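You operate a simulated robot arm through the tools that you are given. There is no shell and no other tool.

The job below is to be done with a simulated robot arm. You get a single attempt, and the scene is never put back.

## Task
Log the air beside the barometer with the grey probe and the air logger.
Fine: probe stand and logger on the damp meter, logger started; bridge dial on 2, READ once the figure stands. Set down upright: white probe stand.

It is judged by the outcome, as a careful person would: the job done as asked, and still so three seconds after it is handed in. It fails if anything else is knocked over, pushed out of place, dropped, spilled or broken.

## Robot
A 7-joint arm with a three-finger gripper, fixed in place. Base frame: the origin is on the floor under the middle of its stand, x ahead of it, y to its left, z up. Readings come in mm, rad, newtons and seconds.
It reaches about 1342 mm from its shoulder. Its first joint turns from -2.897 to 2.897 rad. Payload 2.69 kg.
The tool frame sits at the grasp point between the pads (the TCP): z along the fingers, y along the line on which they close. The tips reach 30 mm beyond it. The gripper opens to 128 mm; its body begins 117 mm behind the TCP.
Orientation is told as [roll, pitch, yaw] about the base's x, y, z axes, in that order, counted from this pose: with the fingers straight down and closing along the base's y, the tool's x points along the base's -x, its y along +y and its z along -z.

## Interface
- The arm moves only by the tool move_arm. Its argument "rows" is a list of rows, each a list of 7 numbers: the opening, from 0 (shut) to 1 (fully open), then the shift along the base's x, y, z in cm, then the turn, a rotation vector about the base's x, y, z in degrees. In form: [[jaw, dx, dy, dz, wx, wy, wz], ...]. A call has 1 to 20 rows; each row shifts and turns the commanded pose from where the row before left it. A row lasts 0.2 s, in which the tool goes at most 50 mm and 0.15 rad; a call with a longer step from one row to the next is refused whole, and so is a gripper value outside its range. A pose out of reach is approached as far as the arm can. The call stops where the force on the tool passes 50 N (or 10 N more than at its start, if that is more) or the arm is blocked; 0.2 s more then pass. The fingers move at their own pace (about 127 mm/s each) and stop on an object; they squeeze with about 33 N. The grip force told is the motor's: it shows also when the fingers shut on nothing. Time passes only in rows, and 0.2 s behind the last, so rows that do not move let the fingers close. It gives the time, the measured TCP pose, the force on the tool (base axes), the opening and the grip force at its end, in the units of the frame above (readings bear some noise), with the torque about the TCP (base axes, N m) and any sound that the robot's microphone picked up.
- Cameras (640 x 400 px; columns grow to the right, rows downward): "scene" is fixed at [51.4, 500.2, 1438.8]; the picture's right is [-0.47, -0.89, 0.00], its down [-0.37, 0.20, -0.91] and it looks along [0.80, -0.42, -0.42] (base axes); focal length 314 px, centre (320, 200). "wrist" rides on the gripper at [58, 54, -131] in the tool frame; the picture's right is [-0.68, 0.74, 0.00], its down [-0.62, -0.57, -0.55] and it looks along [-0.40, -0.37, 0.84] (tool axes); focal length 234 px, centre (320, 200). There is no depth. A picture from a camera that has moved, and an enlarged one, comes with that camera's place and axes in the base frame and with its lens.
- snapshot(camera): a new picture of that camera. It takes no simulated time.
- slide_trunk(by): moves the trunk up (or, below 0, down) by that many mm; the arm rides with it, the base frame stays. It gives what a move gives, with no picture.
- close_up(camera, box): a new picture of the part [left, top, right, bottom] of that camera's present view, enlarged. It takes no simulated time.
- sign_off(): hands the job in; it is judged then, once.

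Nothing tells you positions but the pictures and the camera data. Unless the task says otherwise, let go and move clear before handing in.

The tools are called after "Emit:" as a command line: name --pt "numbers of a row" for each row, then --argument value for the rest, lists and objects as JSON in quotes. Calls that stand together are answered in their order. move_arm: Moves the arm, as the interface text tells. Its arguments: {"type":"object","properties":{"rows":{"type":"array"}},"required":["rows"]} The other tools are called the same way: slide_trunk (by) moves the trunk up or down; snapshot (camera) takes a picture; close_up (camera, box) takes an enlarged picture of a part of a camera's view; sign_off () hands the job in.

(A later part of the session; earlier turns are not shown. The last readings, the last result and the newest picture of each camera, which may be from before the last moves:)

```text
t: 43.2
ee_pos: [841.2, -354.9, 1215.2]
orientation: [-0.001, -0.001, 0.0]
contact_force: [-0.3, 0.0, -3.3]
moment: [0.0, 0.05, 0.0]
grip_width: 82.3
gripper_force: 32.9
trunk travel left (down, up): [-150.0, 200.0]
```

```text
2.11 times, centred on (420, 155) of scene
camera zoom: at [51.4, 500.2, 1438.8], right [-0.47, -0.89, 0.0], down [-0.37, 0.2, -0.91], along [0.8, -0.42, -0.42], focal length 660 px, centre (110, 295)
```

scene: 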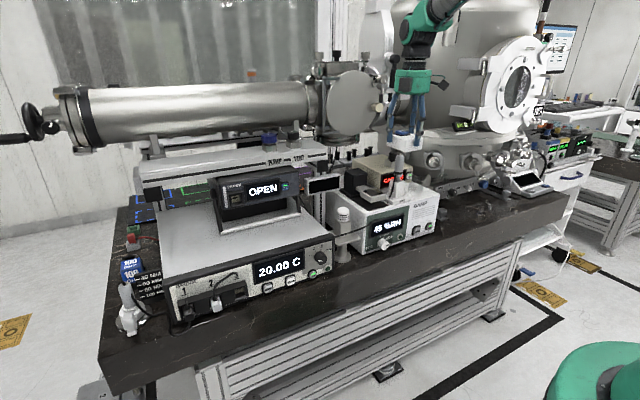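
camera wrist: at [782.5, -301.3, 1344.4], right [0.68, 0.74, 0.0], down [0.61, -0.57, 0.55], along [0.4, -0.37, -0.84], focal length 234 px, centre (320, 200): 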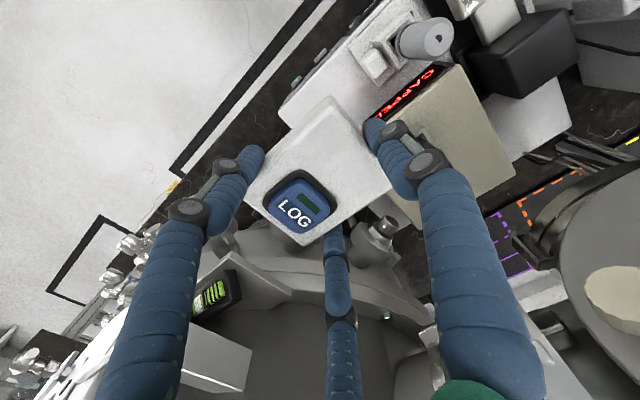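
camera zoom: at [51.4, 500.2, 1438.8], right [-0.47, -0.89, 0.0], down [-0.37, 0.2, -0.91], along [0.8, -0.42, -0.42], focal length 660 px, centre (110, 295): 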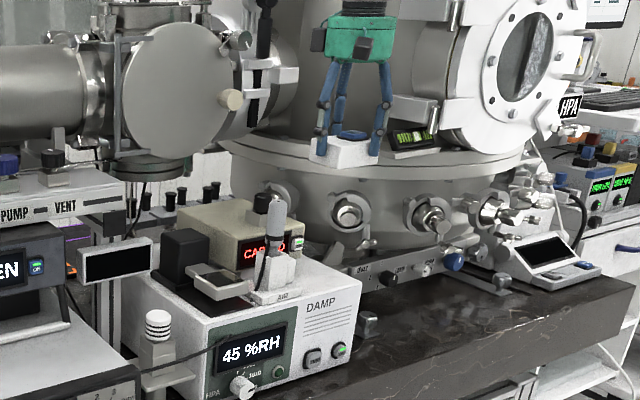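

Hand is at yaw 0 over the spot. Descending to just above the damp meter.

Emit:
move_arm --pt "0 0 -0.1 -2.5 0 0 0" --pt "0 0 0 -3 0 0 0" --pt "0 0 0 -3 0 0 0" --pt "0 0 0 -3 0 0 0" --pt "0 0 0 -2.5 0 0 0" --pt "0 0 0 -2 0 0 0" --pt "0 0 0 -1 0 0 0" --pt "0 0 0 0 0 0 0"

Emit:
snapshot --camera "wrist"

Emit:
close_up --camera "scene" --box '[360, 110, 470, 220]'

```text
t: 45.0
ee_pos: [840.4, -355.6, 1045.5]
orientation: [0.0, 0.002, -0.001]
contact_force: [0.7, -0.2, -3.8]
moment: [0.0, 0.03, 0.0]
grip_width: 81.6
gripper_force: 32.4
trunk travel left (down, up): [-150.0, 200.0]
```

```text
taken
camera wrist: at [782.2, -302.3, 1174.4], right [0.68, 0.74, 0.0], down [0.62, -0.57, 0.55], along [0.4, -0.37, -0.84], focal length 234 px, centre (320, 200)
```

wrist: 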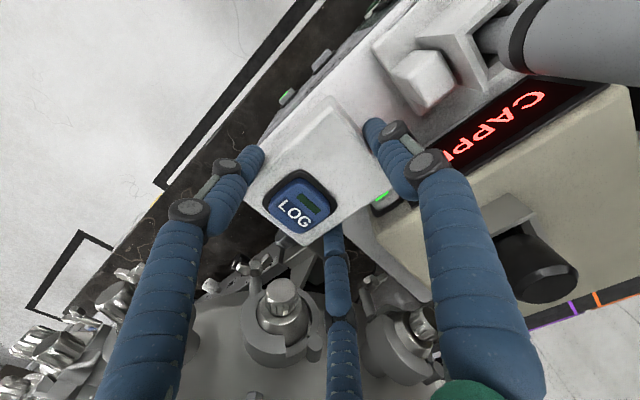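

```text
3.64 times, centred on (415, 165) of scene
camera zoom: at [51.4, 500.2, 1438.8], right [-0.47, -0.89, 0.0], down [-0.37, 0.2, -0.91], along [0.8, -0.42, -0.42], focal length 1140 px, centre (-26, 327)
```

zoom: 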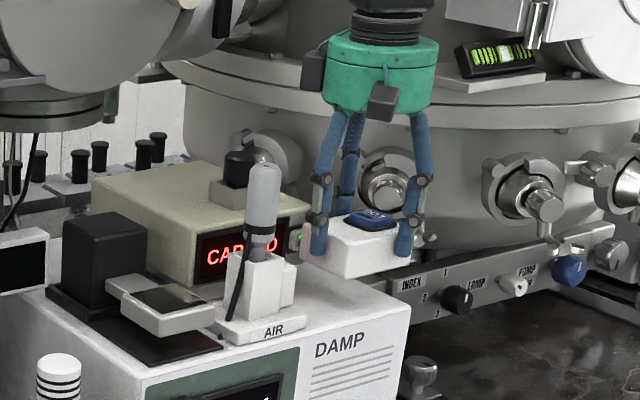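

Emit:
move_arm --pt "0 0 0 -1.2 0 0 0" --pt "0 0 0 -1.2 0 0 0" --pt "0 0 0 -0.8 0 0 0" --pt "0 0 0 0 0 0 0"

Emit:
snapshot --camera "wrist"

Emit:
close_up --camera "scene" --box '[380, 140, 450, 210]'

```text
t: 46.0
ee_pos: [840.9, -355.6, 1012.1]
orientation: [0.001, 0.0, 0.0]
contact_force: [0.8, -1.4, -4.2]
moment: [0.01, 0.01, 0.03]
grip_width: 81.6
gripper_force: 32.8
trunk travel left (down, up): [-150.0, 200.0]
```

```text
taken
camera wrist: at [782.4, -302.3, 1142.4], right [0.68, 0.74, 0.0], down [0.62, -0.57, 0.55], along [0.4, -0.37, -0.84], focal length 234 px, centre (320, 200)
```

wrist: 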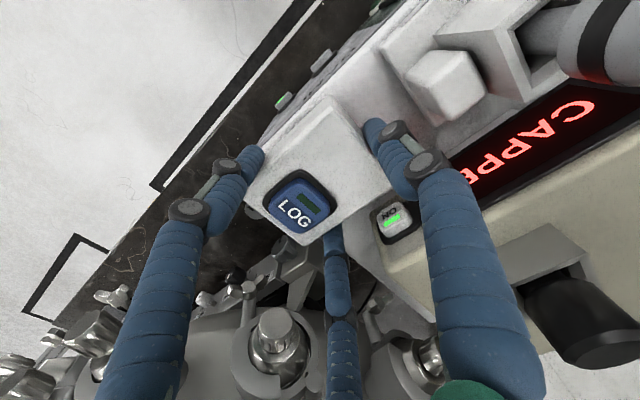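

```text
5.71 times, centred on (415, 175) of scene
camera zoom: at [51.4, 500.2, 1438.8], right [-0.47, -0.89, 0.0], down [-0.37, 0.2, -0.91], along [0.8, -0.42, -0.42], focal length 1792 px, centre (-223, 343)
```

zoom: 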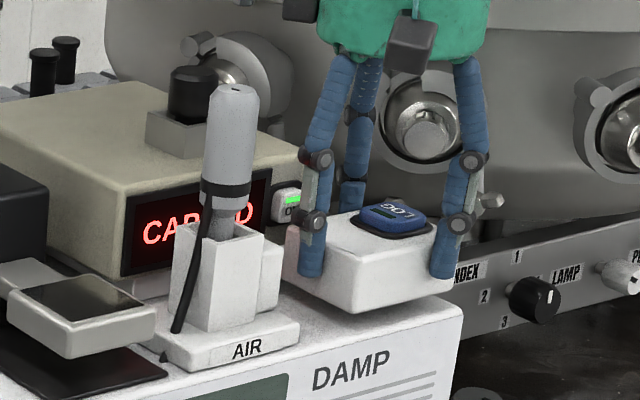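

Emit:
move_arm --pt "0 0 0 -0.5 0 0 0" --pt "0 0 0 -0.3 0 0 0" --pt "0 0 0 0 0 0 0"

Emit:
move_arm --pt "0 0 0 -0.2 0 0 0" --pt "0 0 0 0 0 0 0"

```text
t: 46.8
ee_pos: [840.7, -355.8, 1006.3]
orientation: [0.001, 0.001, 0.001]
contact_force: [-0.3, -0.6, -3.8]
moment: [0.01, 0.0, 0.02]
grip_width: 81.5
gripper_force: 32.7
trunk travel left (down, up): [-150.0, 200.0]
```

```text
t: 47.4
ee_pos: [840.6, -355.2, 1001.8]
orientation: [-0.001, 0.0, 0.001]
contact_force: [-0.3, 0.4, -2.7]
moment: [0.06, -0.02, -0.01]
grip_width: 81.7
gripper_force: 33.3
trunk travel left (down, up): [-150.0, 200.0]
```

Emit:
move_arm --pt "0 0 0 -0.2 0 0 0" --pt "0 0 0 0 0 0 0"

Emit:
close_up --camera "scene" --box '[380, 140, 450, 210]'

Emit:
snapshot --camera "wrist"

```text
t: 48.0
ee_pos: [840.8, -356.1, 1001.7]
orientation: [-0.001, -0.001, -0.001]
contact_force: [-0.7, 0.7, -2.4]
moment: [0.02, 0.02, 0.0]
grip_width: 81.9
gripper_force: 33.4
trunk travel left (down, up): [-150.0, 200.0]
```

```text
5.71 times, centred on (415, 175) of scene
camera zoom: at [51.4, 500.2, 1438.8], right [-0.47, -0.89, 0.0], down [-0.37, 0.2, -0.91], along [0.8, -0.42, -0.42], focal length 1792 px, centre (-223, 343)
```

zoom: 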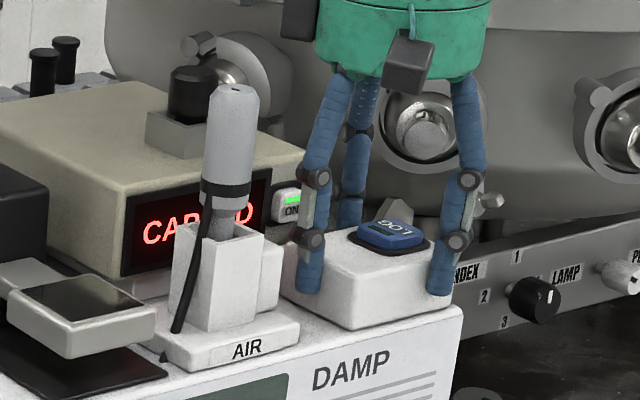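

```text
taken
camera wrist: at [782.4, -302.7, 1130.4], right [0.68, 0.74, 0.0], down [0.62, -0.57, 0.55], along [0.4, -0.37, -0.84], focal length 234 px, centre (320, 200)
```

wrist: 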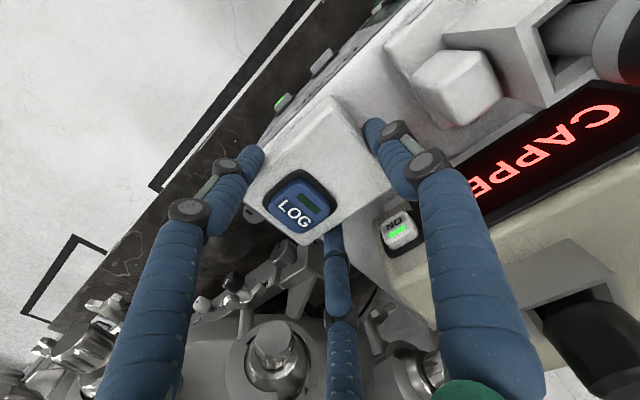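

Emit:
move_arm --pt "0 0 0 -0.2 0 0 0" --pt "0 0 0 0 0 0 0"

```text
t: 48.6
ee_pos: [840.4, -356.1, 1000.0]
orientation: [0.0, -0.001, -0.001]
contact_force: [-1.4, 0.4, 7.3]
moment: [0.48, 0.38, 0.04]
grip_width: 81.8
gripper_force: 32.8
trunk travel left (down, up): [-150.0, 200.0]
```

It rests on the damp meter. I open slightly to release.

Emit:
move_arm --pt "0.65 0 0 0 0 0 0" --pt "0.67 0 0 0 0 0 0" --pt "0.7 0 0 0 0 0 0" --pt "0.7 0 0 0 0 0 0"

Emit:
snapshot --camera "wrist"

Emit:
close_up --camera "scene" --box '[380, 140, 450, 210]'

```text
t: 49.6
ee_pos: [841.3, -354.6, 998.7]
orientation: [0.0, 0.001, -0.001]
contact_force: [0.2, 0.4, 0.3]
moment: [0.01, -0.03, 0.0]
grip_width: 89.4
gripper_force: 0.1
trunk travel left (down, up): [-150.0, 200.0]
```

```text
taken
camera wrist: at [782.2, -302.6, 1128.7], right [0.68, 0.74, 0.0], down [0.62, -0.57, 0.55], along [0.4, -0.37, -0.84], focal length 234 px, centre (320, 200)
```

wrist: 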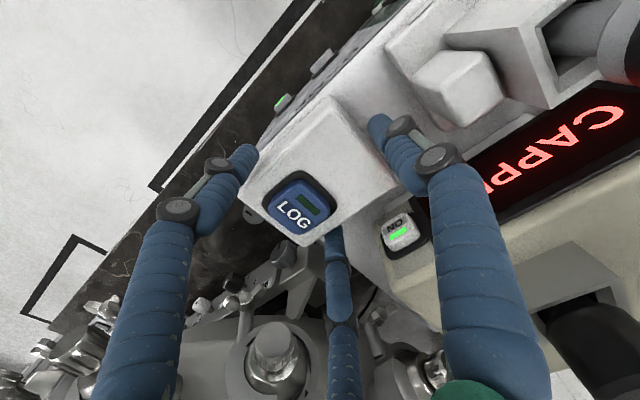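

```text
5.71 times, centred on (415, 175) of scene
camera zoom: at [51.4, 500.2, 1438.8], right [-0.47, -0.89, 0.0], down [-0.37, 0.2, -0.91], along [0.8, -0.42, -0.42], focal length 1792 px, centre (-223, 343)
```

zoom: 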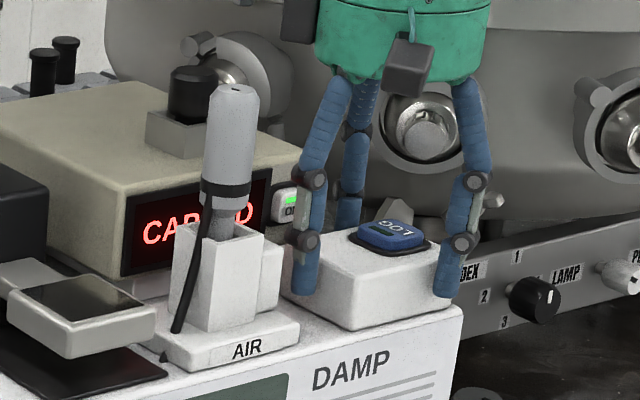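

Released. I raise straight up, then close the fingers to press LOG.

Emit:
move_arm --pt "0.7 0 0 0.5 0 0 0" --pt "0.7 0 0 1.5 0 0 0" --pt "0.7 0 0 2.0 0 0 0" --pt "0.7 0 0 2.5 0 0 0" --pt "0.4 0 0 1.5 0 0 0" --pt "0.1 0 0 0 0 0 0" --pt "0 0 0 0 0 0 0" --pt "0 0 0 0 0 0 0" --pt "0 0 0 0 0 0 0"

Emit:
snapshot --camera "wrist"

Emit:
close_up --camera "scene" --box '[360, 110, 460, 210]'

```text
t: 51.6
ee_pos: [839.6, -355.3, 1079.9]
orientation: [0.0, 0.0, -0.002]
contact_force: [0.6, 0.3, 0.0]
moment: [-0.01, -0.04, -0.02]
grip_width: 2.0
gripper_force: 31.7
trunk travel left (down, up): [-150.0, 200.0]
```

```text
taken
camera wrist: at [782.3, -303.1, 1208.9], right [0.68, 0.74, 0.0], down [0.62, -0.57, 0.55], along [0.4, -0.37, -0.84], focal length 234 px, centre (320, 200)
```

wrist: 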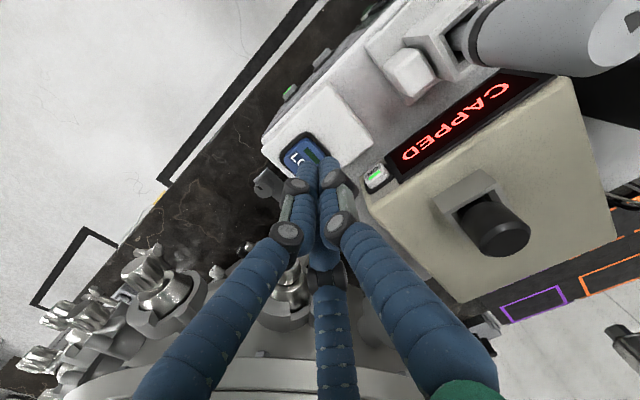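

```text
4.00 times, centred on (410, 160) of scene
camera zoom: at [51.4, 500.2, 1438.8], right [-0.47, -0.89, 0.0], down [-0.37, 0.2, -0.91], along [0.8, -0.42, -0.42], focal length 1254 px, centre (-40, 360)
```

zoom: 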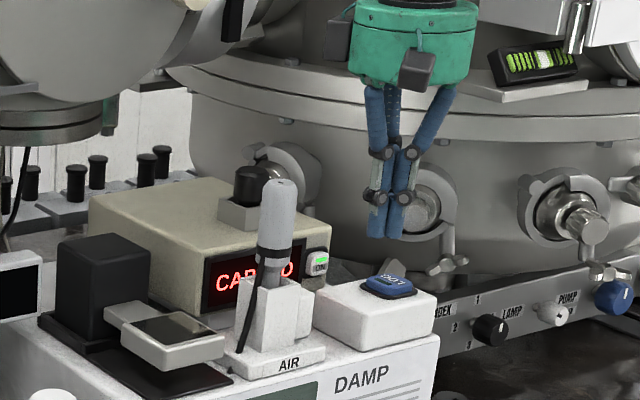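

Emit:
close_up --camera "wrist" --box '[250, 70, 390, 210]'

Emit:
close_up --camera "scene" --box '[390, 150, 450, 210]'

```text
2.86 times, centred on (320, 140) of wrist
camera zoom: at [782.3, -303.1, 1208.9], right [0.68, 0.74, 0.0], down [0.62, -0.57, 0.55], along [0.4, -0.37, -0.84], focal length 669 px, centre (320, 371)
```

zoom: 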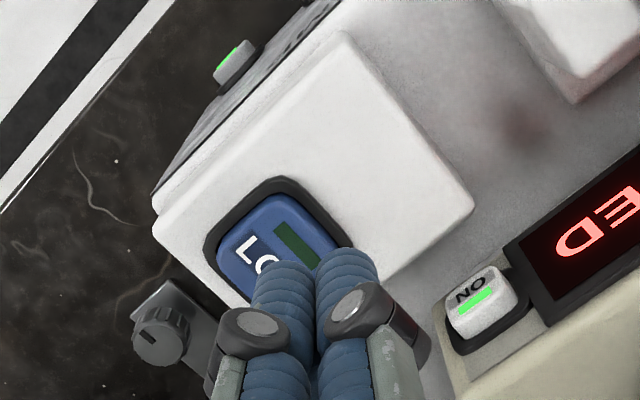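

```text
6.67 times, centred on (420, 180) of scene
camera zoom: at [51.4, 500.2, 1438.8], right [-0.47, -0.89, 0.0], down [-0.37, 0.2, -0.91], along [0.8, -0.42, -0.42], focal length 2091 px, centre (-347, 333)
```

zoom: 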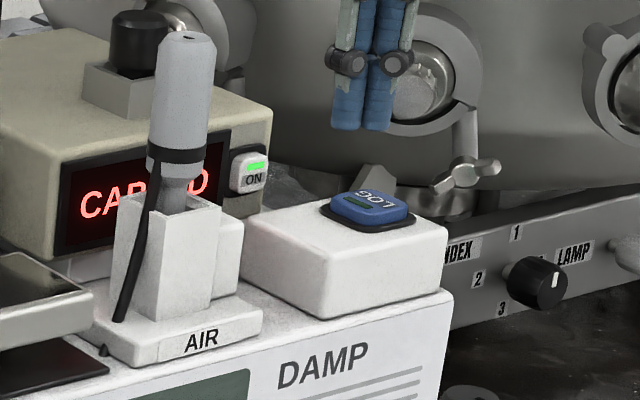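

Logger centre is about (836.5, -356); the LOG key at about (836.5, -371, 1005). I move the closed fingertips over it and lower.

Emit:
move_arm --pt "0 0.05 -1.0 0 0 0 0" --pt "0 0 -0.75 -1.0 0 0 0" --pt "0 0 0 -2.0 0 0 0" --pt "0 0 0 -0.8 0 0 0" --pt "0 0 0 0 0 0 0"

Emit:
close_up --camera "wrist" --box '[230, 70, 400, 240]'

Emit:
close_up --camera "scene" --box '[390, 140, 450, 210]'

```text
t: 52.8
ee_pos: [840.8, -373.9, 1040.5]
orientation: [-0.001, -0.001, 0.0]
contact_force: [-0.6, 0.1, -0.3]
moment: [0.01, 0.01, -0.02]
grip_width: 1.9
gripper_force: 31.3
trunk travel left (down, up): [-150.0, 200.0]
```

```text
2.35 times, centred on (315, 155) of wrist
camera zoom: at [782.6, -320.6, 1170.4], right [0.68, 0.74, 0.0], down [0.62, -0.57, 0.55], along [0.4, -0.37, -0.84], focal length 551 px, centre (332, 306)
```

zoom: 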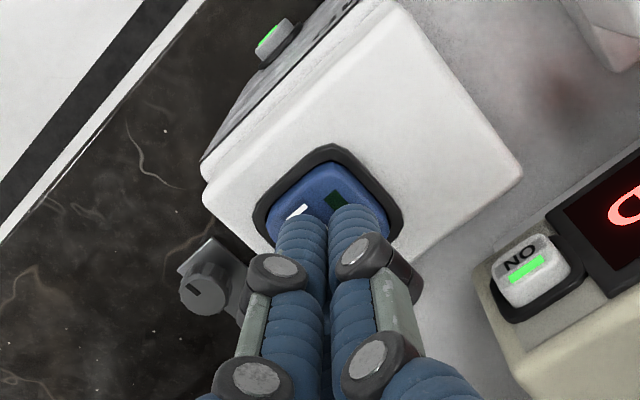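

```text
5.71 times, centred on (420, 175) of scene
camera zoom: at [51.4, 500.2, 1438.8], right [-0.47, -0.89, 0.0], down [-0.37, 0.2, -0.91], along [0.8, -0.42, -0.42], focal length 1792 px, centre (-251, 343)
```

zoom: 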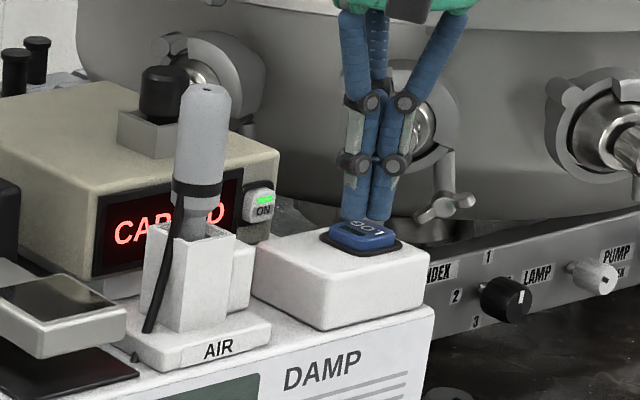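

Emit:
move_arm --pt "0 0 0 -0.4 0 0 0" --pt "0 0 0 0 0 0 0"

Emit:
move_arm --pt "0 0 0 -0.3 0 0 0" --pt "0 0 0 0 0 0 0"

```text
t: 53.4
ee_pos: [842.5, -373.8, 1037.6]
orientation: [0.001, 0.001, -0.001]
contact_force: [-0.6, -0.8, 0.4]
moment: [0.0, 0.0, 0.0]
grip_width: 2.1
gripper_force: 31.1
trunk travel left (down, up): [-150.0, 200.0]
```

```text
t: 54.0
ee_pos: [841.3, -374.2, 1033.3]
orientation: [0.001, 0.0, 0.0]
contact_force: [0.8, -0.7, -0.3]
moment: [0.01, 0.02, 0.01]
grip_width: 2.0
gripper_force: 31.2
trunk travel left (down, up): [-150.0, 200.0]
```

Emit:
close_up --camera "scene" --box '[395, 165, 435, 195]'

Emit:
close_up --camera "wrist" --box '[270, 110, 370, 210]'

```text
13.33 times, centred on (415, 180) of scene
camera zoom: at [51.4, 500.2, 1438.8], right [-0.47, -0.89, 0.0], down [-0.37, 0.2, -0.91], along [0.8, -0.42, -0.42], focal length 4182 px, centre (-947, 467)
```

zoom: 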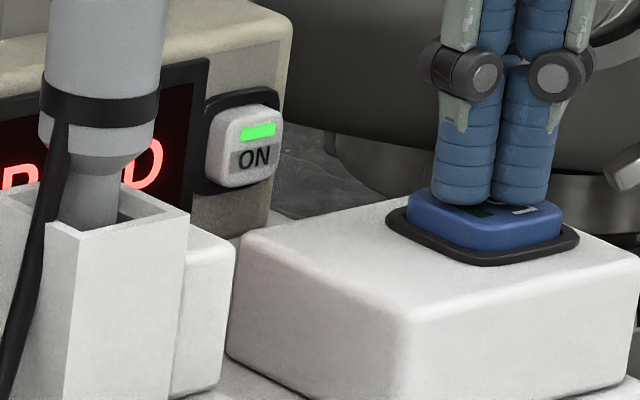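

```text
4.00 times, centred on (320, 160) of wrist
camera zoom: at [782.8, -320.6, 1163.6], right [0.68, 0.74, 0.0], down [0.62, -0.57, 0.55], along [0.4, -0.37, -0.84], focal length 937 px, centre (320, 360)
```

zoom: 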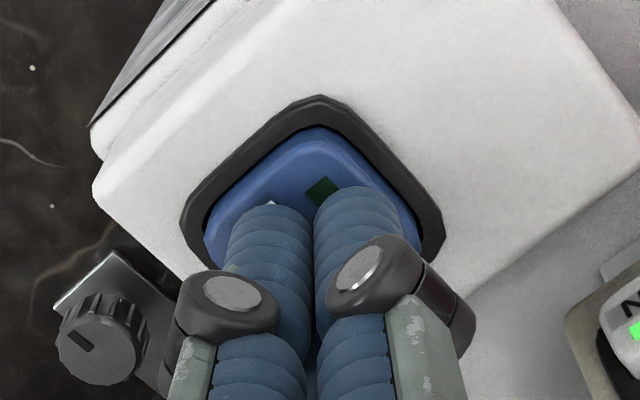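

Emit:
move_arm --pt "0 0 0 -0.2 0 0 0" --pt "0 0 0 0 0 0 0"

Emit:
move_arm --pt "0 0 0 -0.2 0 0 0" --pt "0 0 0 0 0 0 0"

```text
t: 54.6
ee_pos: [841.5, -373.6, 1033.1]
orientation: [0.0, 0.0, 0.0]
contact_force: [0.4, -0.3, 0.0]
moment: [0.01, 0.01, 0.0]
grip_width: 2.0
gripper_force: 31.0
trunk travel left (down, up): [-150.0, 200.0]
```

```text
t: 55.2
ee_pos: [841.2, -374.3, 1031.2]
orientation: [0.0, -0.002, -0.001]
contact_force: [0.3, -0.6, 1.8]
moment: [-0.08, 0.01, -0.01]
grip_width: 2.2
gripper_force: 31.0
trunk travel left (down, up): [-150.0, 200.0]
```

Emit:
move_arm --pt "0 0 0 -0.1 0 0 0" --pt "0 0 0 0 0 0 0"

Emit:
close_up --camera "wrist" --box '[270, 110, 370, 210]'

Emit:
close_up --camera "scene" --box '[395, 165, 435, 195]'

```text
t: 55.8
ee_pos: [840.1, -372.3, 1028.7]
orientation: [0.001, -0.001, 0.001]
contact_force: [1.1, -1.4, 1.4]
moment: [-0.04, -0.02, -0.01]
grip_width: 2.1
gripper_force: 31.9
trunk travel left (down, up): [-150.0, 200.0]
heard: click
```

```text
4.00 times, centred on (320, 160) of wrist
camera zoom: at [782.8, -320.2, 1158.8], right [0.68, 0.74, 0.0], down [0.62, -0.57, 0.55], along [0.4, -0.37, -0.84], focal length 937 px, centre (320, 360)
```

zoom: 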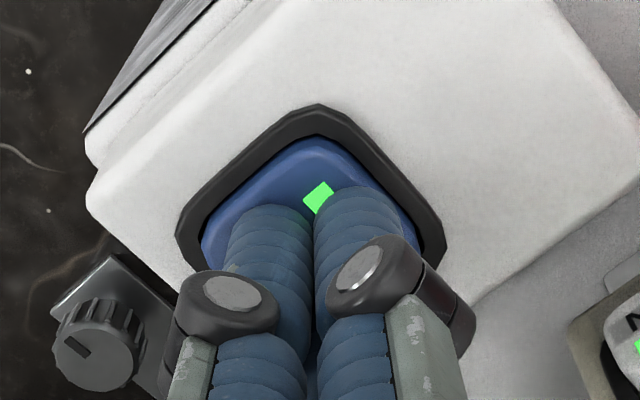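

```text
13.33 times, centred on (415, 180) of scene
camera zoom: at [51.4, 500.2, 1438.8], right [-0.47, -0.89, 0.0], down [-0.37, 0.2, -0.91], along [0.8, -0.42, -0.42], focal length 4182 px, centre (-947, 467)
```

zoom: 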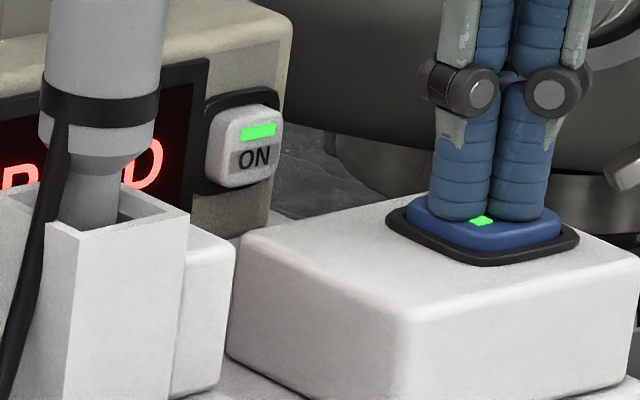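

Click heard and the LOG lamp is lit green: the logger runs. I raise the hand straight off.

Emit:
move_arm --pt "0 0 0 1.0 0 0 0" --pt "0 0 0 3.0 0 0 0" --pt "0 0 0 4.0 0 0 0" --pt "0 -0.5 0 4.0 0 0 0" --pt "0 -1.5 0 4.0 0 0 0" --pt "0 -2.0 0 2.0 0 0 0" --pt "0 0 0 0 0 0 0"

Emit:
snapshot --camera "scene"

Emit:
close_up --camera "scene" --box '[360, 130, 450, 220]'

Emit:
close_up --camera "scene" --box '[245, 230, 345, 300]'

```text
t: 57.4
ee_pos: [800.6, -373.5, 1210.2]
orientation: [0.001, 0.001, -0.001]
contact_force: [0.1, 0.7, 0.8]
moment: [-0.02, -0.03, -0.01]
grip_width: 1.8
gripper_force: 31.4
trunk travel left (down, up): [-150.0, 200.0]
```

```text
taken
```

scene: 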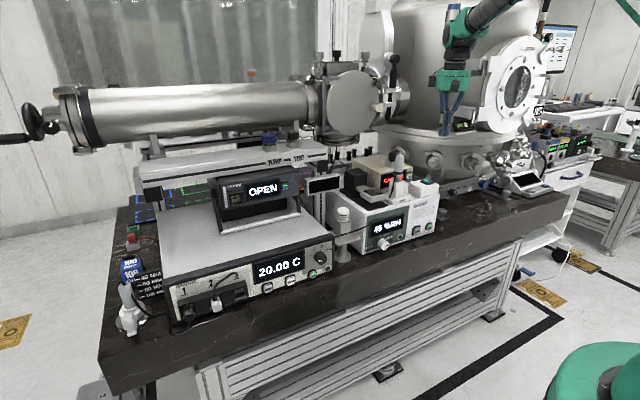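

```text
4.44 times, centred on (405, 175) of scene
camera zoom: at [51.4, 500.2, 1438.8], right [-0.47, -0.89, 0.0], down [-0.37, 0.2, -0.91], along [0.8, -0.42, -0.42], focal length 1394 px, centre (-58, 311)
```

zoom: 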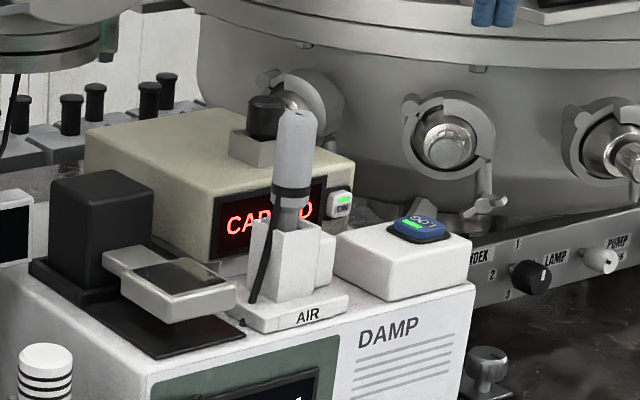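

```text
5.71 times, centred on (295, 265) of scene
camera zoom: at [51.4, 500.2, 1438.8], right [-0.47, -0.89, 0.0], down [-0.37, 0.2, -0.91], along [0.8, -0.42, -0.42], focal length 1792 px, centre (463, -171)
```

zoom: 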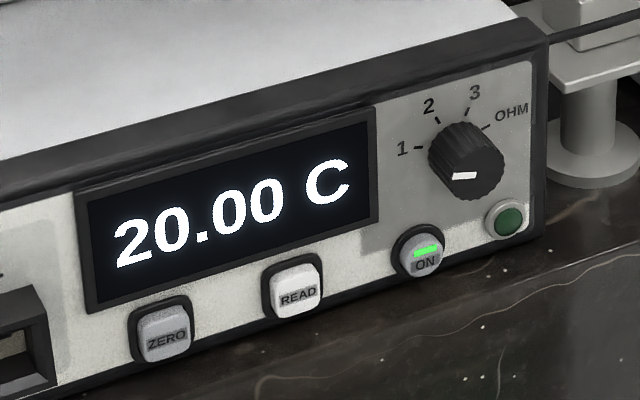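

Logger runs (green lamp). The bridge dial still points to 1 (20.00 C). Next I go in front of the bridge and turn the hand horizontal (fingers along +x) to work the dial and the READ key.

Emit:
move_arm --pt "0 -1.5 3 0 0 0 0" --pt "0 -1.5 4 0 0 0 0" --pt "0 -1.5 4 0 0 0 0" --pt "0 -1.5 4 0 0 0 0" --pt "0 -1.0 4 0 0 0 0" --pt "0 -1.0 4 0 0 0 0" --pt "0 -1.0 4 -1 0 0 0" --pt "0 -1.0 4 -1 0 0 0" --pt "0 -1.0 4 -1 0 0 0" --pt "0 0 4 -1 0 0 0" --pt "0 0 4 -1 0 0 0" --pt "0 0 4 -1 0 0 0" --pt "0 0 3.3 0 0 0 0" --pt "0 0 0 0 0 0 0"

Emit:
snapshot --camera "scene"

Emit:
snapshot --camera "wrist"

```text
t: 60.4
ee_pos: [690.5, 130.7, 1148.3]
orientation: [-0.001, 0.001, 0.0]
contact_force: [-1.1, -0.1, -0.4]
moment: [-0.03, 0.0, -0.02]
grip_width: 2.0
gripper_force: 31.5
trunk travel left (down, up): [-150.0, 200.0]
```

```text
taken
```

scene: 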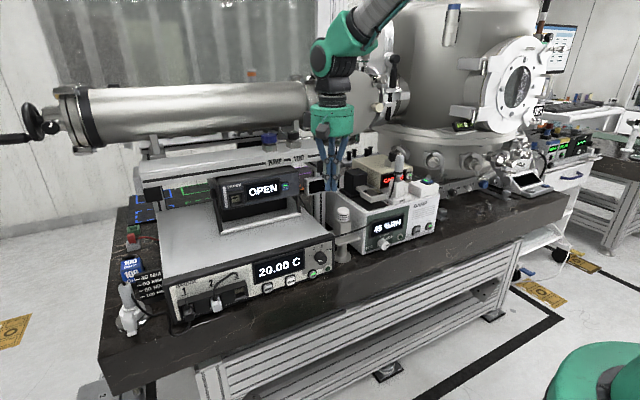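

```text
taken
camera wrist: at [633.1, 183.9, 1277.5], right [0.68, 0.74, 0.0], down [0.62, -0.57, 0.55], along [0.4, -0.37, -0.84], focal length 234 px, centre (320, 200)
```

wrist: 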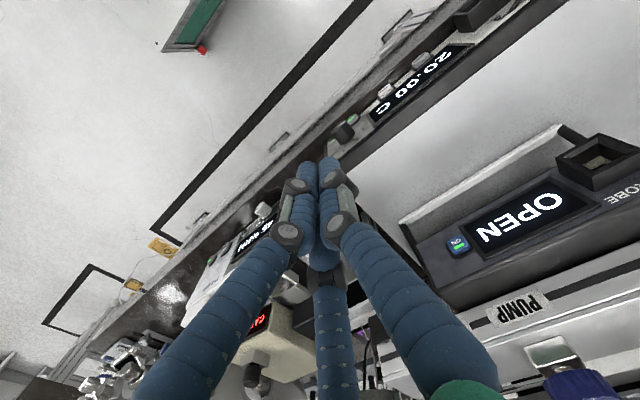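

Emit:
close_up --camera "wrist" --box '[310, 40, 480, 160]'

Emit:
close_up --camera "scene" --box '[295, 240, 345, 290]'

```text
3.33 times, centred on (395, 100) of wrist
camera zoom: at [633.1, 183.9, 1277.5], right [0.68, 0.74, 0.0], down [0.62, -0.57, 0.55], along [0.4, -0.37, -0.84], focal length 781 px, centre (70, 533)
```

zoom: 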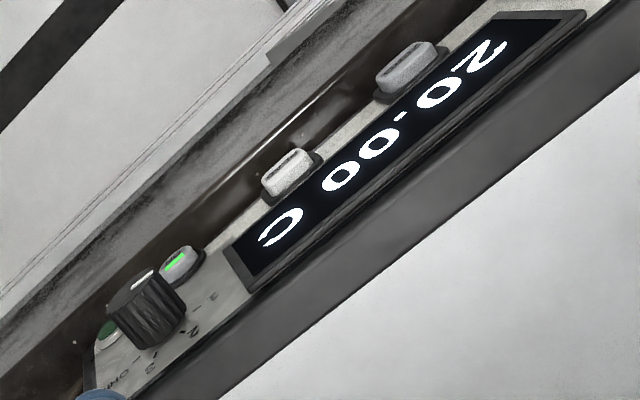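

```text
8.00 times, centred on (320, 265) of scene
camera zoom: at [51.4, 500.2, 1438.8], right [-0.47, -0.89, 0.0], down [-0.37, 0.2, -0.91], along [0.8, -0.42, -0.42], focal length 2509 px, centre (320, -320)
```

zoom: 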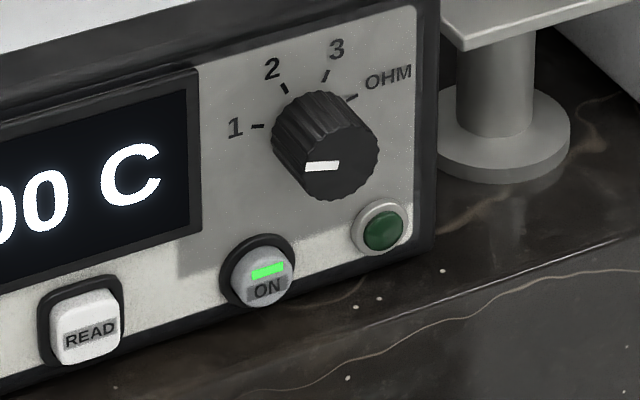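

Dial: knob face centre ≈(735, 131, 880), pointer at position 1; position 2 is 50° clockwise. READ key at ≈(760, 226, 821). I now pitch the hand to horizontal in the free space in front of the bridge.

Emit:
move_arm --pt "0 -0.5 0 0 0 -7.5 0" --pt "0 -0.5 0 0 0 -7.5 0" --pt "0 -0.5 0 0 0 -7.5 0" --pt "0 -0.5 0 0 0 -7.5 0" --pt "0 0 0 0 0 -7.5 0" --pt "0 0 0 0 0 -7.5 0" --pt "0 0 0 0 0 0 0"

Emit:
snapshot --camera "scene"

```text
t: 62.0
ee_pos: [674.4, 131.9, 1146.5]
orientation: [-0.002, -0.781, 0.0]
contact_force: [2.6, 0.5, -1.4]
moment: [-0.07, 0.06, -0.08]
grip_width: 2.0
gripper_force: 31.6
trunk travel left (down, up): [-150.0, 200.0]
```

```text
taken
```

scene: 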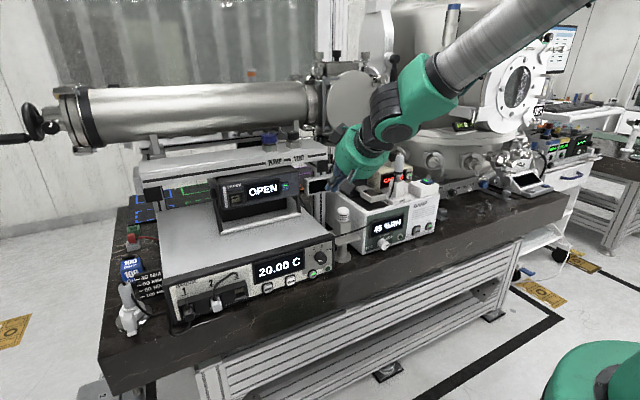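

Emit:
move_arm --pt "0 0 0 0 0 -7.5 0" --pt "0 0 0 0 0 -7.5 0" --pt "0 0 0 0 0 -7.5 0" --pt "0 0 0 0 0 -7.5 0" --pt "0 0 0 0 0 -7.5 0" --pt "0 0 0 0 0 -7.5 0" --pt "0 0 0 0 0 0 0"

Emit:
snapshot --camera "scene"

Emit:
snapshot --camera "wrist"

```text
t: 63.6
ee_pos: [671.9, 130.5, 1149.3]
orientation: [2.805, -1.571, -2.804]
contact_force: [1.1, 0.4, -0.2]
moment: [-0.01, -0.02, 0.0]
grip_width: 2.1
gripper_force: 31.4
trunk travel left (down, up): [-150.0, 200.0]
```

```text
taken
```

scene: 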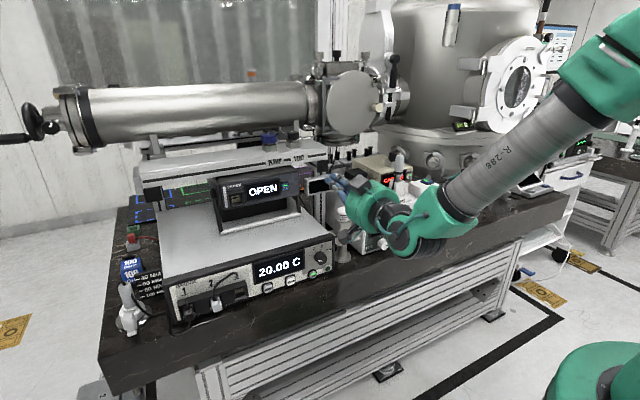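

```text
taken
camera wrist: at [540.5, 183.4, 1088.9], right [0.0, 0.74, 0.68], down [-0.55, -0.57, 0.62], along [0.84, -0.37, 0.4], focal length 234 px, centre (320, 200)
```

wrist: 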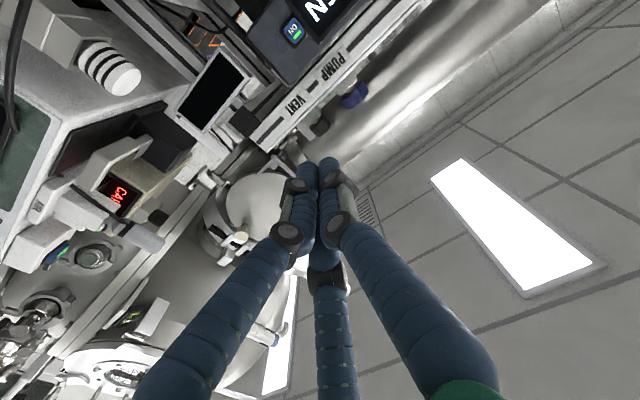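

Hand is horizontal. I lower it to the dial's height, keeping the tips about 3 cm short of the knob.

Emit:
move_arm --pt "0 0 0 -2 0 0 0" --pt "0 -0.3 0 -4 0 0 0" --pt "0 -0.4 0 -4 0 0 0" --pt "0 -0.3 0 -4 0 0 0" --pt "0 0 0 -4 0 0 0" --pt "0 0 0 -4 0 0 0" --pt "0 0 0 -3 0 0 0" --pt "0 0 0.1 -1.5 0 0 0" --pt "0 0 0 0 0 0 0"

Emit:
snapshot --camera "scene"

Emit:
snapshot --camera "wrist"

```text
t: 65.6
ee_pos: [689.2, 184.7, 930.4]
orientation: [-1.351, -1.546, 1.339]
contact_force: [0.5, 0.2, -0.4]
moment: [0.0, -0.02, -0.1]
grip_width: 2.3
gripper_force: 30.8
out of reach, approached as far as the arm can: row 4, 5, 6, 7, 8
trunk travel left (down, up): [-150.0, 200.0]
```

```text
taken
```

scene: 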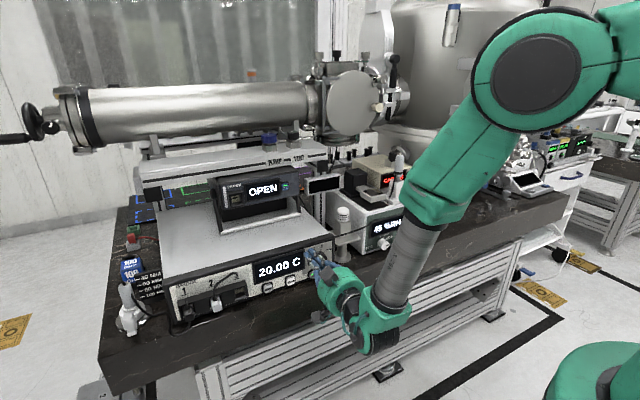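

```text
taken
camera wrist: at [559.1, 238.1, 870.5], right [0.01, 0.75, 0.66], down [-0.55, -0.54, 0.63], along [0.83, -0.37, 0.41], focal length 234 px, centre (320, 200)
```

wrist: 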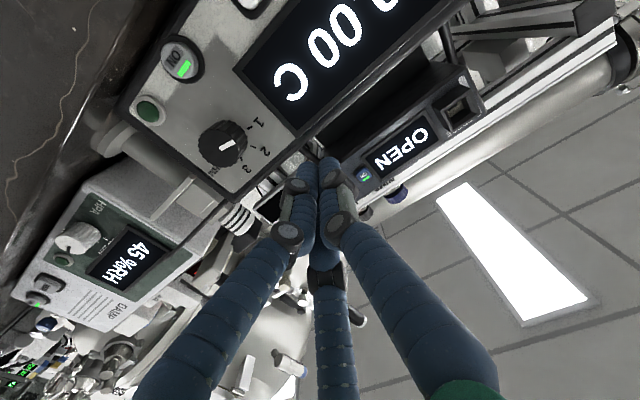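

The arm ran out of reach low down with the trunk at this height. I'll go back up and lower the trunk instead.

Emit:
move_arm --pt "0 -1.0 0 2 0 0 0"

Emit:
snapshot --camera "scene"

```text
t: 66.0
ee_pos: [683.2, 189.1, 956.4]
orientation: [-1.259, -1.558, 1.255]
contact_force: [-0.5, -0.2, -0.1]
moment: [0.0, -0.04, -0.01]
grip_width: 2.1
gripper_force: 31.8
out of reach, approached as far as the arm can: row 1
trunk travel left (down, up): [-150.0, 200.0]
```

```text
taken
```

scene: 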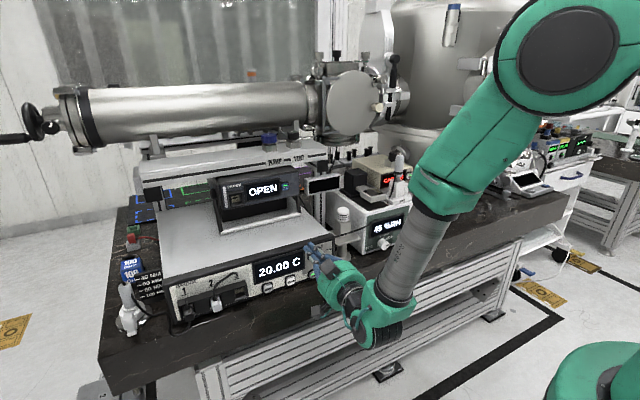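

Emit:
move_arm --pt "0 -1.0 -0.5 3 0 0 0" --pt "0 -0.5 -0.5 3 0 0 0" --pt "0 0 -0.5 3 0 0 0"

Emit:
snapshot --camera "scene"

```text
t: 66.8
ee_pos: [665.6, 174.5, 1046.3]
orientation: [1.613, -1.572, -1.616]
contact_force: [0.3, -0.2, -0.5]
moment: [0.03, -0.01, 0.03]
grip_width: 2.2
gripper_force: 31.4
trunk travel left (down, up): [-150.0, 200.0]
```

```text
taken
```

scene: 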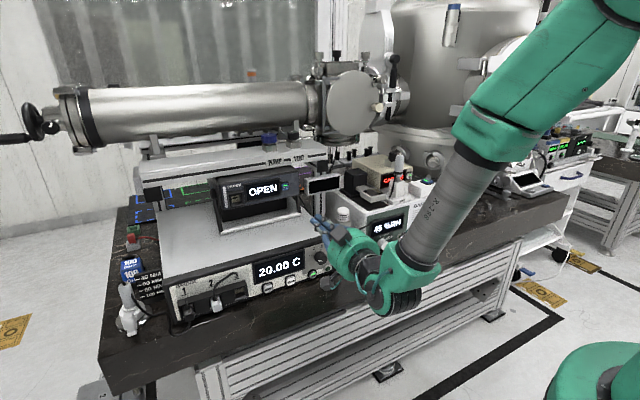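

Emit:
move_arm --pt "0 0 -1.5 2 0 0 0" --pt "0 0 -1.5 2 0 0 0" --pt "0 0 -1.3 2 0 0 0" --pt "0 0 0 0 0 0 0"

```text
t: 67.8
ee_pos: [667.0, 131.3, 1107.2]
orientation: [2.626, -1.57, -2.624]
contact_force: [-1.1, -0.3, 0.1]
moment: [0.0, 0.03, -0.02]
grip_width: 2.3
gripper_force: 31.5
trunk travel left (down, up): [-150.0, 200.0]
```

Emit:
slide_trunk --by -80

Emit:
snapshot --camera "scene"

```text
t: 69.0
ee_pos: [666.9, 132.5, 1027.4]
orientation: [2.473, -1.57, -2.475]
contact_force: [0.2, -0.5, 0.4]
moment: [0.01, -0.02, -0.01]
grip_width: 2.2
gripper_force: 31.2
trunk travel left (down, up): [-70.0, 280.0]
```

```text
taken
```

scene: 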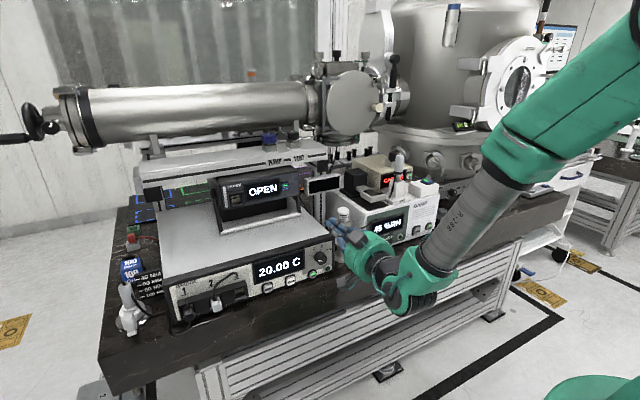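

Emit:
slide_trunk --by -70

Emit:
snapshot --camera "scene"

Emit:
snapshot --camera "wrist"

```text
t: 70.0
ee_pos: [667.8, 132.3, 956.6]
orientation: [2.485, -1.572, -2.487]
contact_force: [0.2, 0.3, 0.2]
moment: [0.02, -0.01, 0.01]
grip_width: 1.9
gripper_force: 31.3
trunk travel left (down, up): [0.0, 350.0]
```

```text
taken
```

scene: 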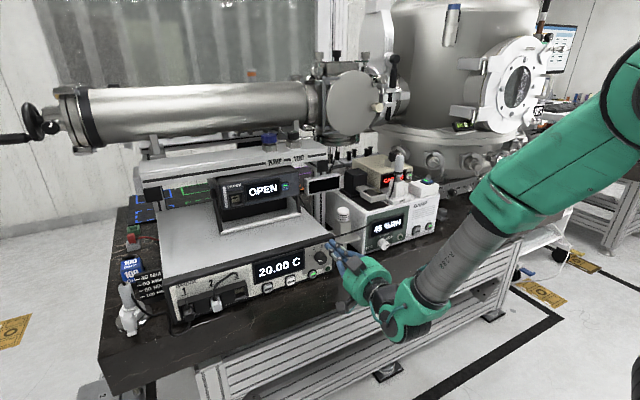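

```text
taken
camera wrist: at [536.3, 184.8, 896.8], right [0.0, 0.74, 0.68], down [-0.55, -0.57, 0.62], along [0.84, -0.37, 0.4], focal length 234 px, centre (320, 200)
```

wrist: 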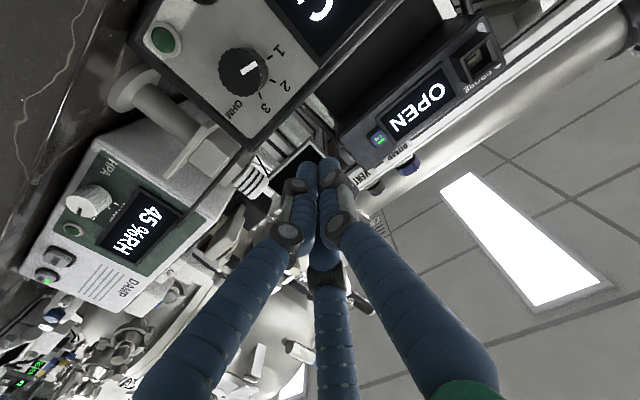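

Emit:
close_up --camera "wrist" --box '[130, 0, 330, 150]'

```text
2.67 times, centred on (230, 75) of wrist
camera zoom: at [536.3, 184.8, 896.8], right [0.0, 0.74, 0.68], down [-0.55, -0.57, 0.62], along [0.84, -0.37, 0.4], focal length 624 px, centre (560, 533)
```

zoom: 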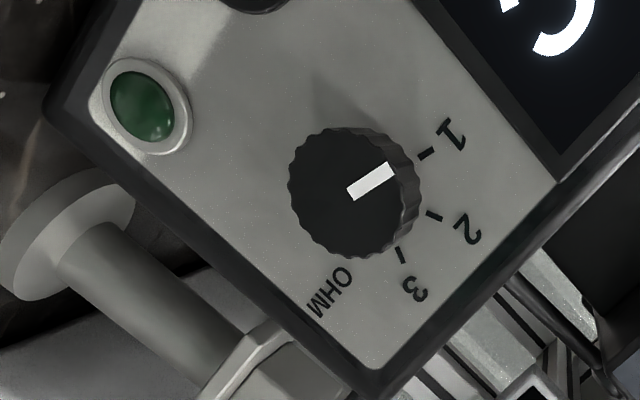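

I'll check where the fingertips really are in the scene view, since my two dial estimates differ by more than 1 cm.

Emit:
close_up --camera "scene" --box '[295, 225, 395, 305]'

Emit:
close_up --camera "wrist" --box '[240, 120, 400, 280]'

```text
5.00 times, centred on (345, 265) of scene
camera zoom: at [51.4, 500.2, 1438.8], right [-0.47, -0.89, 0.0], down [-0.37, 0.2, -0.91], along [0.8, -0.42, -0.42], focal length 1568 px, centre (195, -125)
```

zoom: 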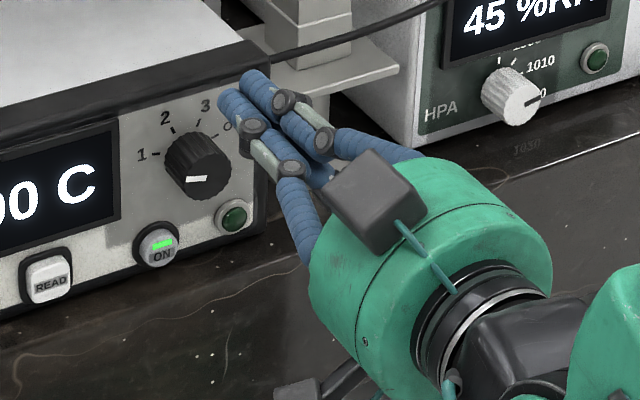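

```text
2.50 times, centred on (320, 200) of wrist
camera zoom: at [536.3, 184.8, 896.8], right [0.0, 0.74, 0.68], down [-0.55, -0.57, 0.62], along [0.84, -0.37, 0.4], focal length 585 px, centre (320, 200)
```

zoom: 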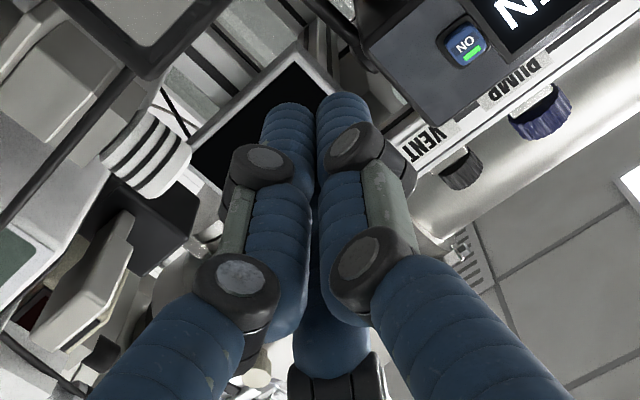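

The fingertips agree with the scene view within ~4 mm; the knob's axis in hand coordinates is at about y≈127, z≈867. I descend in small steps, watching reach.

Emit:
move_arm --pt "0 0 -0.2 -1.5 0 0 0" --pt "0 0 -0.2 -1.5 0 0 0" --pt "0 0 -0.1 -1.5 0 0 0" --pt "0 0 0 0 0 0 0"

```text
t: 71.0
ee_pos: [667.7, 126.1, 911.7]
orientation: [1.848, -1.57, -1.849]
contact_force: [0.4, 0.9, 0.3]
moment: [-0.03, -0.01, 0.02]
grip_width: 2.2
gripper_force: 31.4
trunk travel left (down, up): [0.0, 350.0]
```

Emit:
move_arm --pt "0 0.7 0 -1.0 0 0 0" --pt "0 0 0 0 0 0 0"

Emit:
move_arm --pt "0 0.5 0 -1.0 0 0 0" --pt "0 0 0 0 0 0 0"

```text
t: 71.7
ee_pos: [674.7, 127.3, 901.1]
orientation: [1.896, -1.569, -1.899]
contact_force: [0.4, -0.3, -0.1]
moment: [0.01, 0.01, -0.02]
grip_width: 2.1
gripper_force: 30.8
trunk travel left (down, up): [0.0, 350.0]
```

```text
t: 72.2
ee_pos: [679.3, 126.4, 891.2]
orientation: [-1.226, -1.565, 1.223]
contact_force: [0.4, 0.0, -0.3]
moment: [-0.01, 0.03, -0.06]
grip_width: 1.9
gripper_force: 30.6
trunk travel left (down, up): [0.0, 350.0]
```

Emit:
move_arm --pt "0 0 0 -1.0 0 0 0" --pt "0 0 0 0 0 0 0"

Emit:
move_arm --pt "0 0 0 -0.7 0 0 0" --pt "0 0 0 0 0 0 0"

Emit:
snapshot --camera "wrist"

Emit:
close_up --camera "scene" --box '[285, 230, 385, 310]'

```text
t: 72.8
ee_pos: [679.7, 126.1, 882.3]
orientation: [-1.341, -1.561, 1.332]
contact_force: [-0.2, -0.1, -0.5]
moment: [0.0, 0.03, -0.03]
grip_width: 2.0
gripper_force: 31.3
trunk travel left (down, up): [0.0, 350.0]
```

```text
t: 73.5
ee_pos: [679.3, 130.4, 878.0]
orientation: [-1.304, -1.561, 1.298]
contact_force: [0.9, -0.3, 0.0]
moment: [0.01, 0.01, -0.01]
grip_width: 2.0
gripper_force: 31.4
out of reach, approached as far as the arm can: row 1
trunk travel left (down, up): [0.0, 350.0]
```

```text
taken
camera wrist: at [549.2, 183.5, 817.4], right [0.01, 0.74, 0.67], down [-0.55, -0.56, 0.62], along [0.83, -0.37, 0.41], focal length 234 px, centre (320, 200)
```

wrist: 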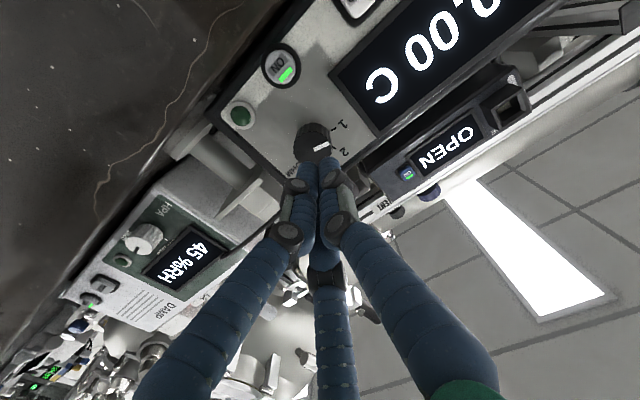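

```text
5.00 times, centred on (335, 270) of scene
camera zoom: at [51.4, 500.2, 1438.8], right [-0.47, -0.89, 0.0], down [-0.37, 0.2, -0.91], along [0.8, -0.42, -0.42], focal length 1568 px, centre (245, -150)
```

zoom: 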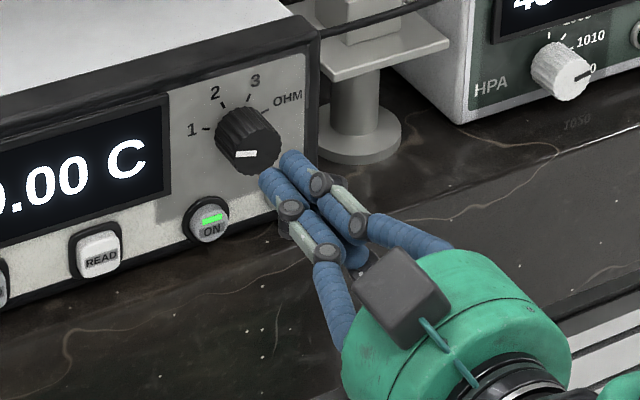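

Horizontal reach ends near z≈878, so I tilt the fingers 7.5° downward to gain reach, and open them moderately.

Emit:
move_arm --pt "0.2 0 0 0 0 3.75 0" --pt "0.45 0 0 0 0 3.75 0" --pt "0.45 0 0 0 0 0 0"

Emit:
move_arm --pt "0.45 0 0 -0.6 0 0 0" --pt "0.45 0 0 0 0 0 0"

Emit:
snapshot --camera "wrist"

Emit:
close_up --camera "scene" --box '[285, 230, 385, 310]'

```text
t: 74.2
ee_pos: [680.9, 129.6, 878.5]
orientation: [0.001, -1.44, -0.001]
contact_force: [0.0, -0.7, -0.2]
moment: [-0.02, -0.01, 0.0]
grip_width: 58.0
gripper_force: 0.0
trunk travel left (down, up): [0.0, 350.0]
```

```text
t: 74.8
ee_pos: [680.0, 130.6, 872.7]
orientation: [0.0, -1.44, -0.003]
contact_force: [0.7, -0.6, -0.3]
moment: [0.03, -0.01, -0.04]
grip_width: 57.8
gripper_force: 0.1
trunk travel left (down, up): [0.0, 350.0]
```

```text
taken
camera wrist: at [542.7, 183.4, 829.3], right [0.09, 0.74, 0.67], down [-0.46, -0.57, 0.68], along [0.88, -0.37, 0.29], focal length 234 px, centre (320, 200)
```

wrist: 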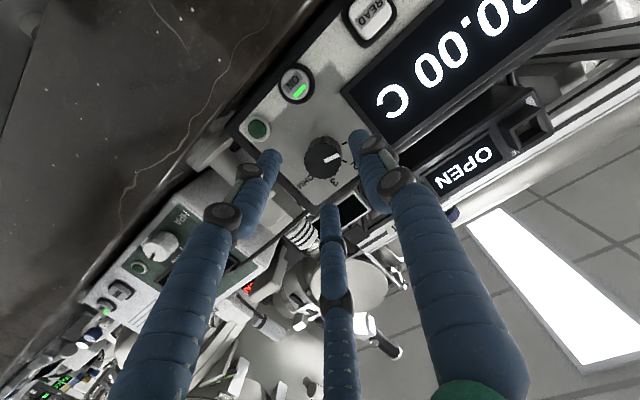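

```text
5.00 times, centred on (335, 270) of scene
camera zoom: at [51.4, 500.2, 1438.8], right [-0.47, -0.89, 0.0], down [-0.37, 0.2, -0.91], along [0.8, -0.42, -0.42], focal length 1568 px, centre (245, -150)
```

zoom: 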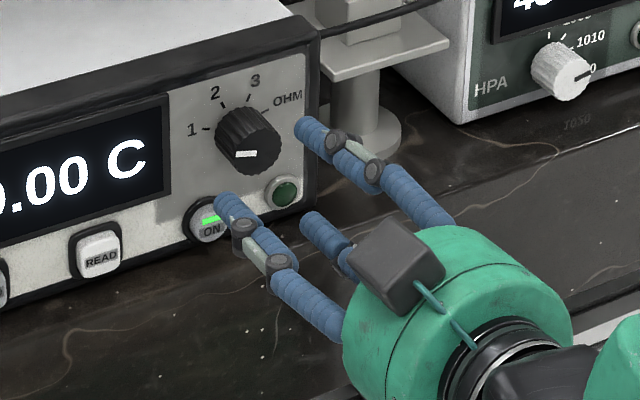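

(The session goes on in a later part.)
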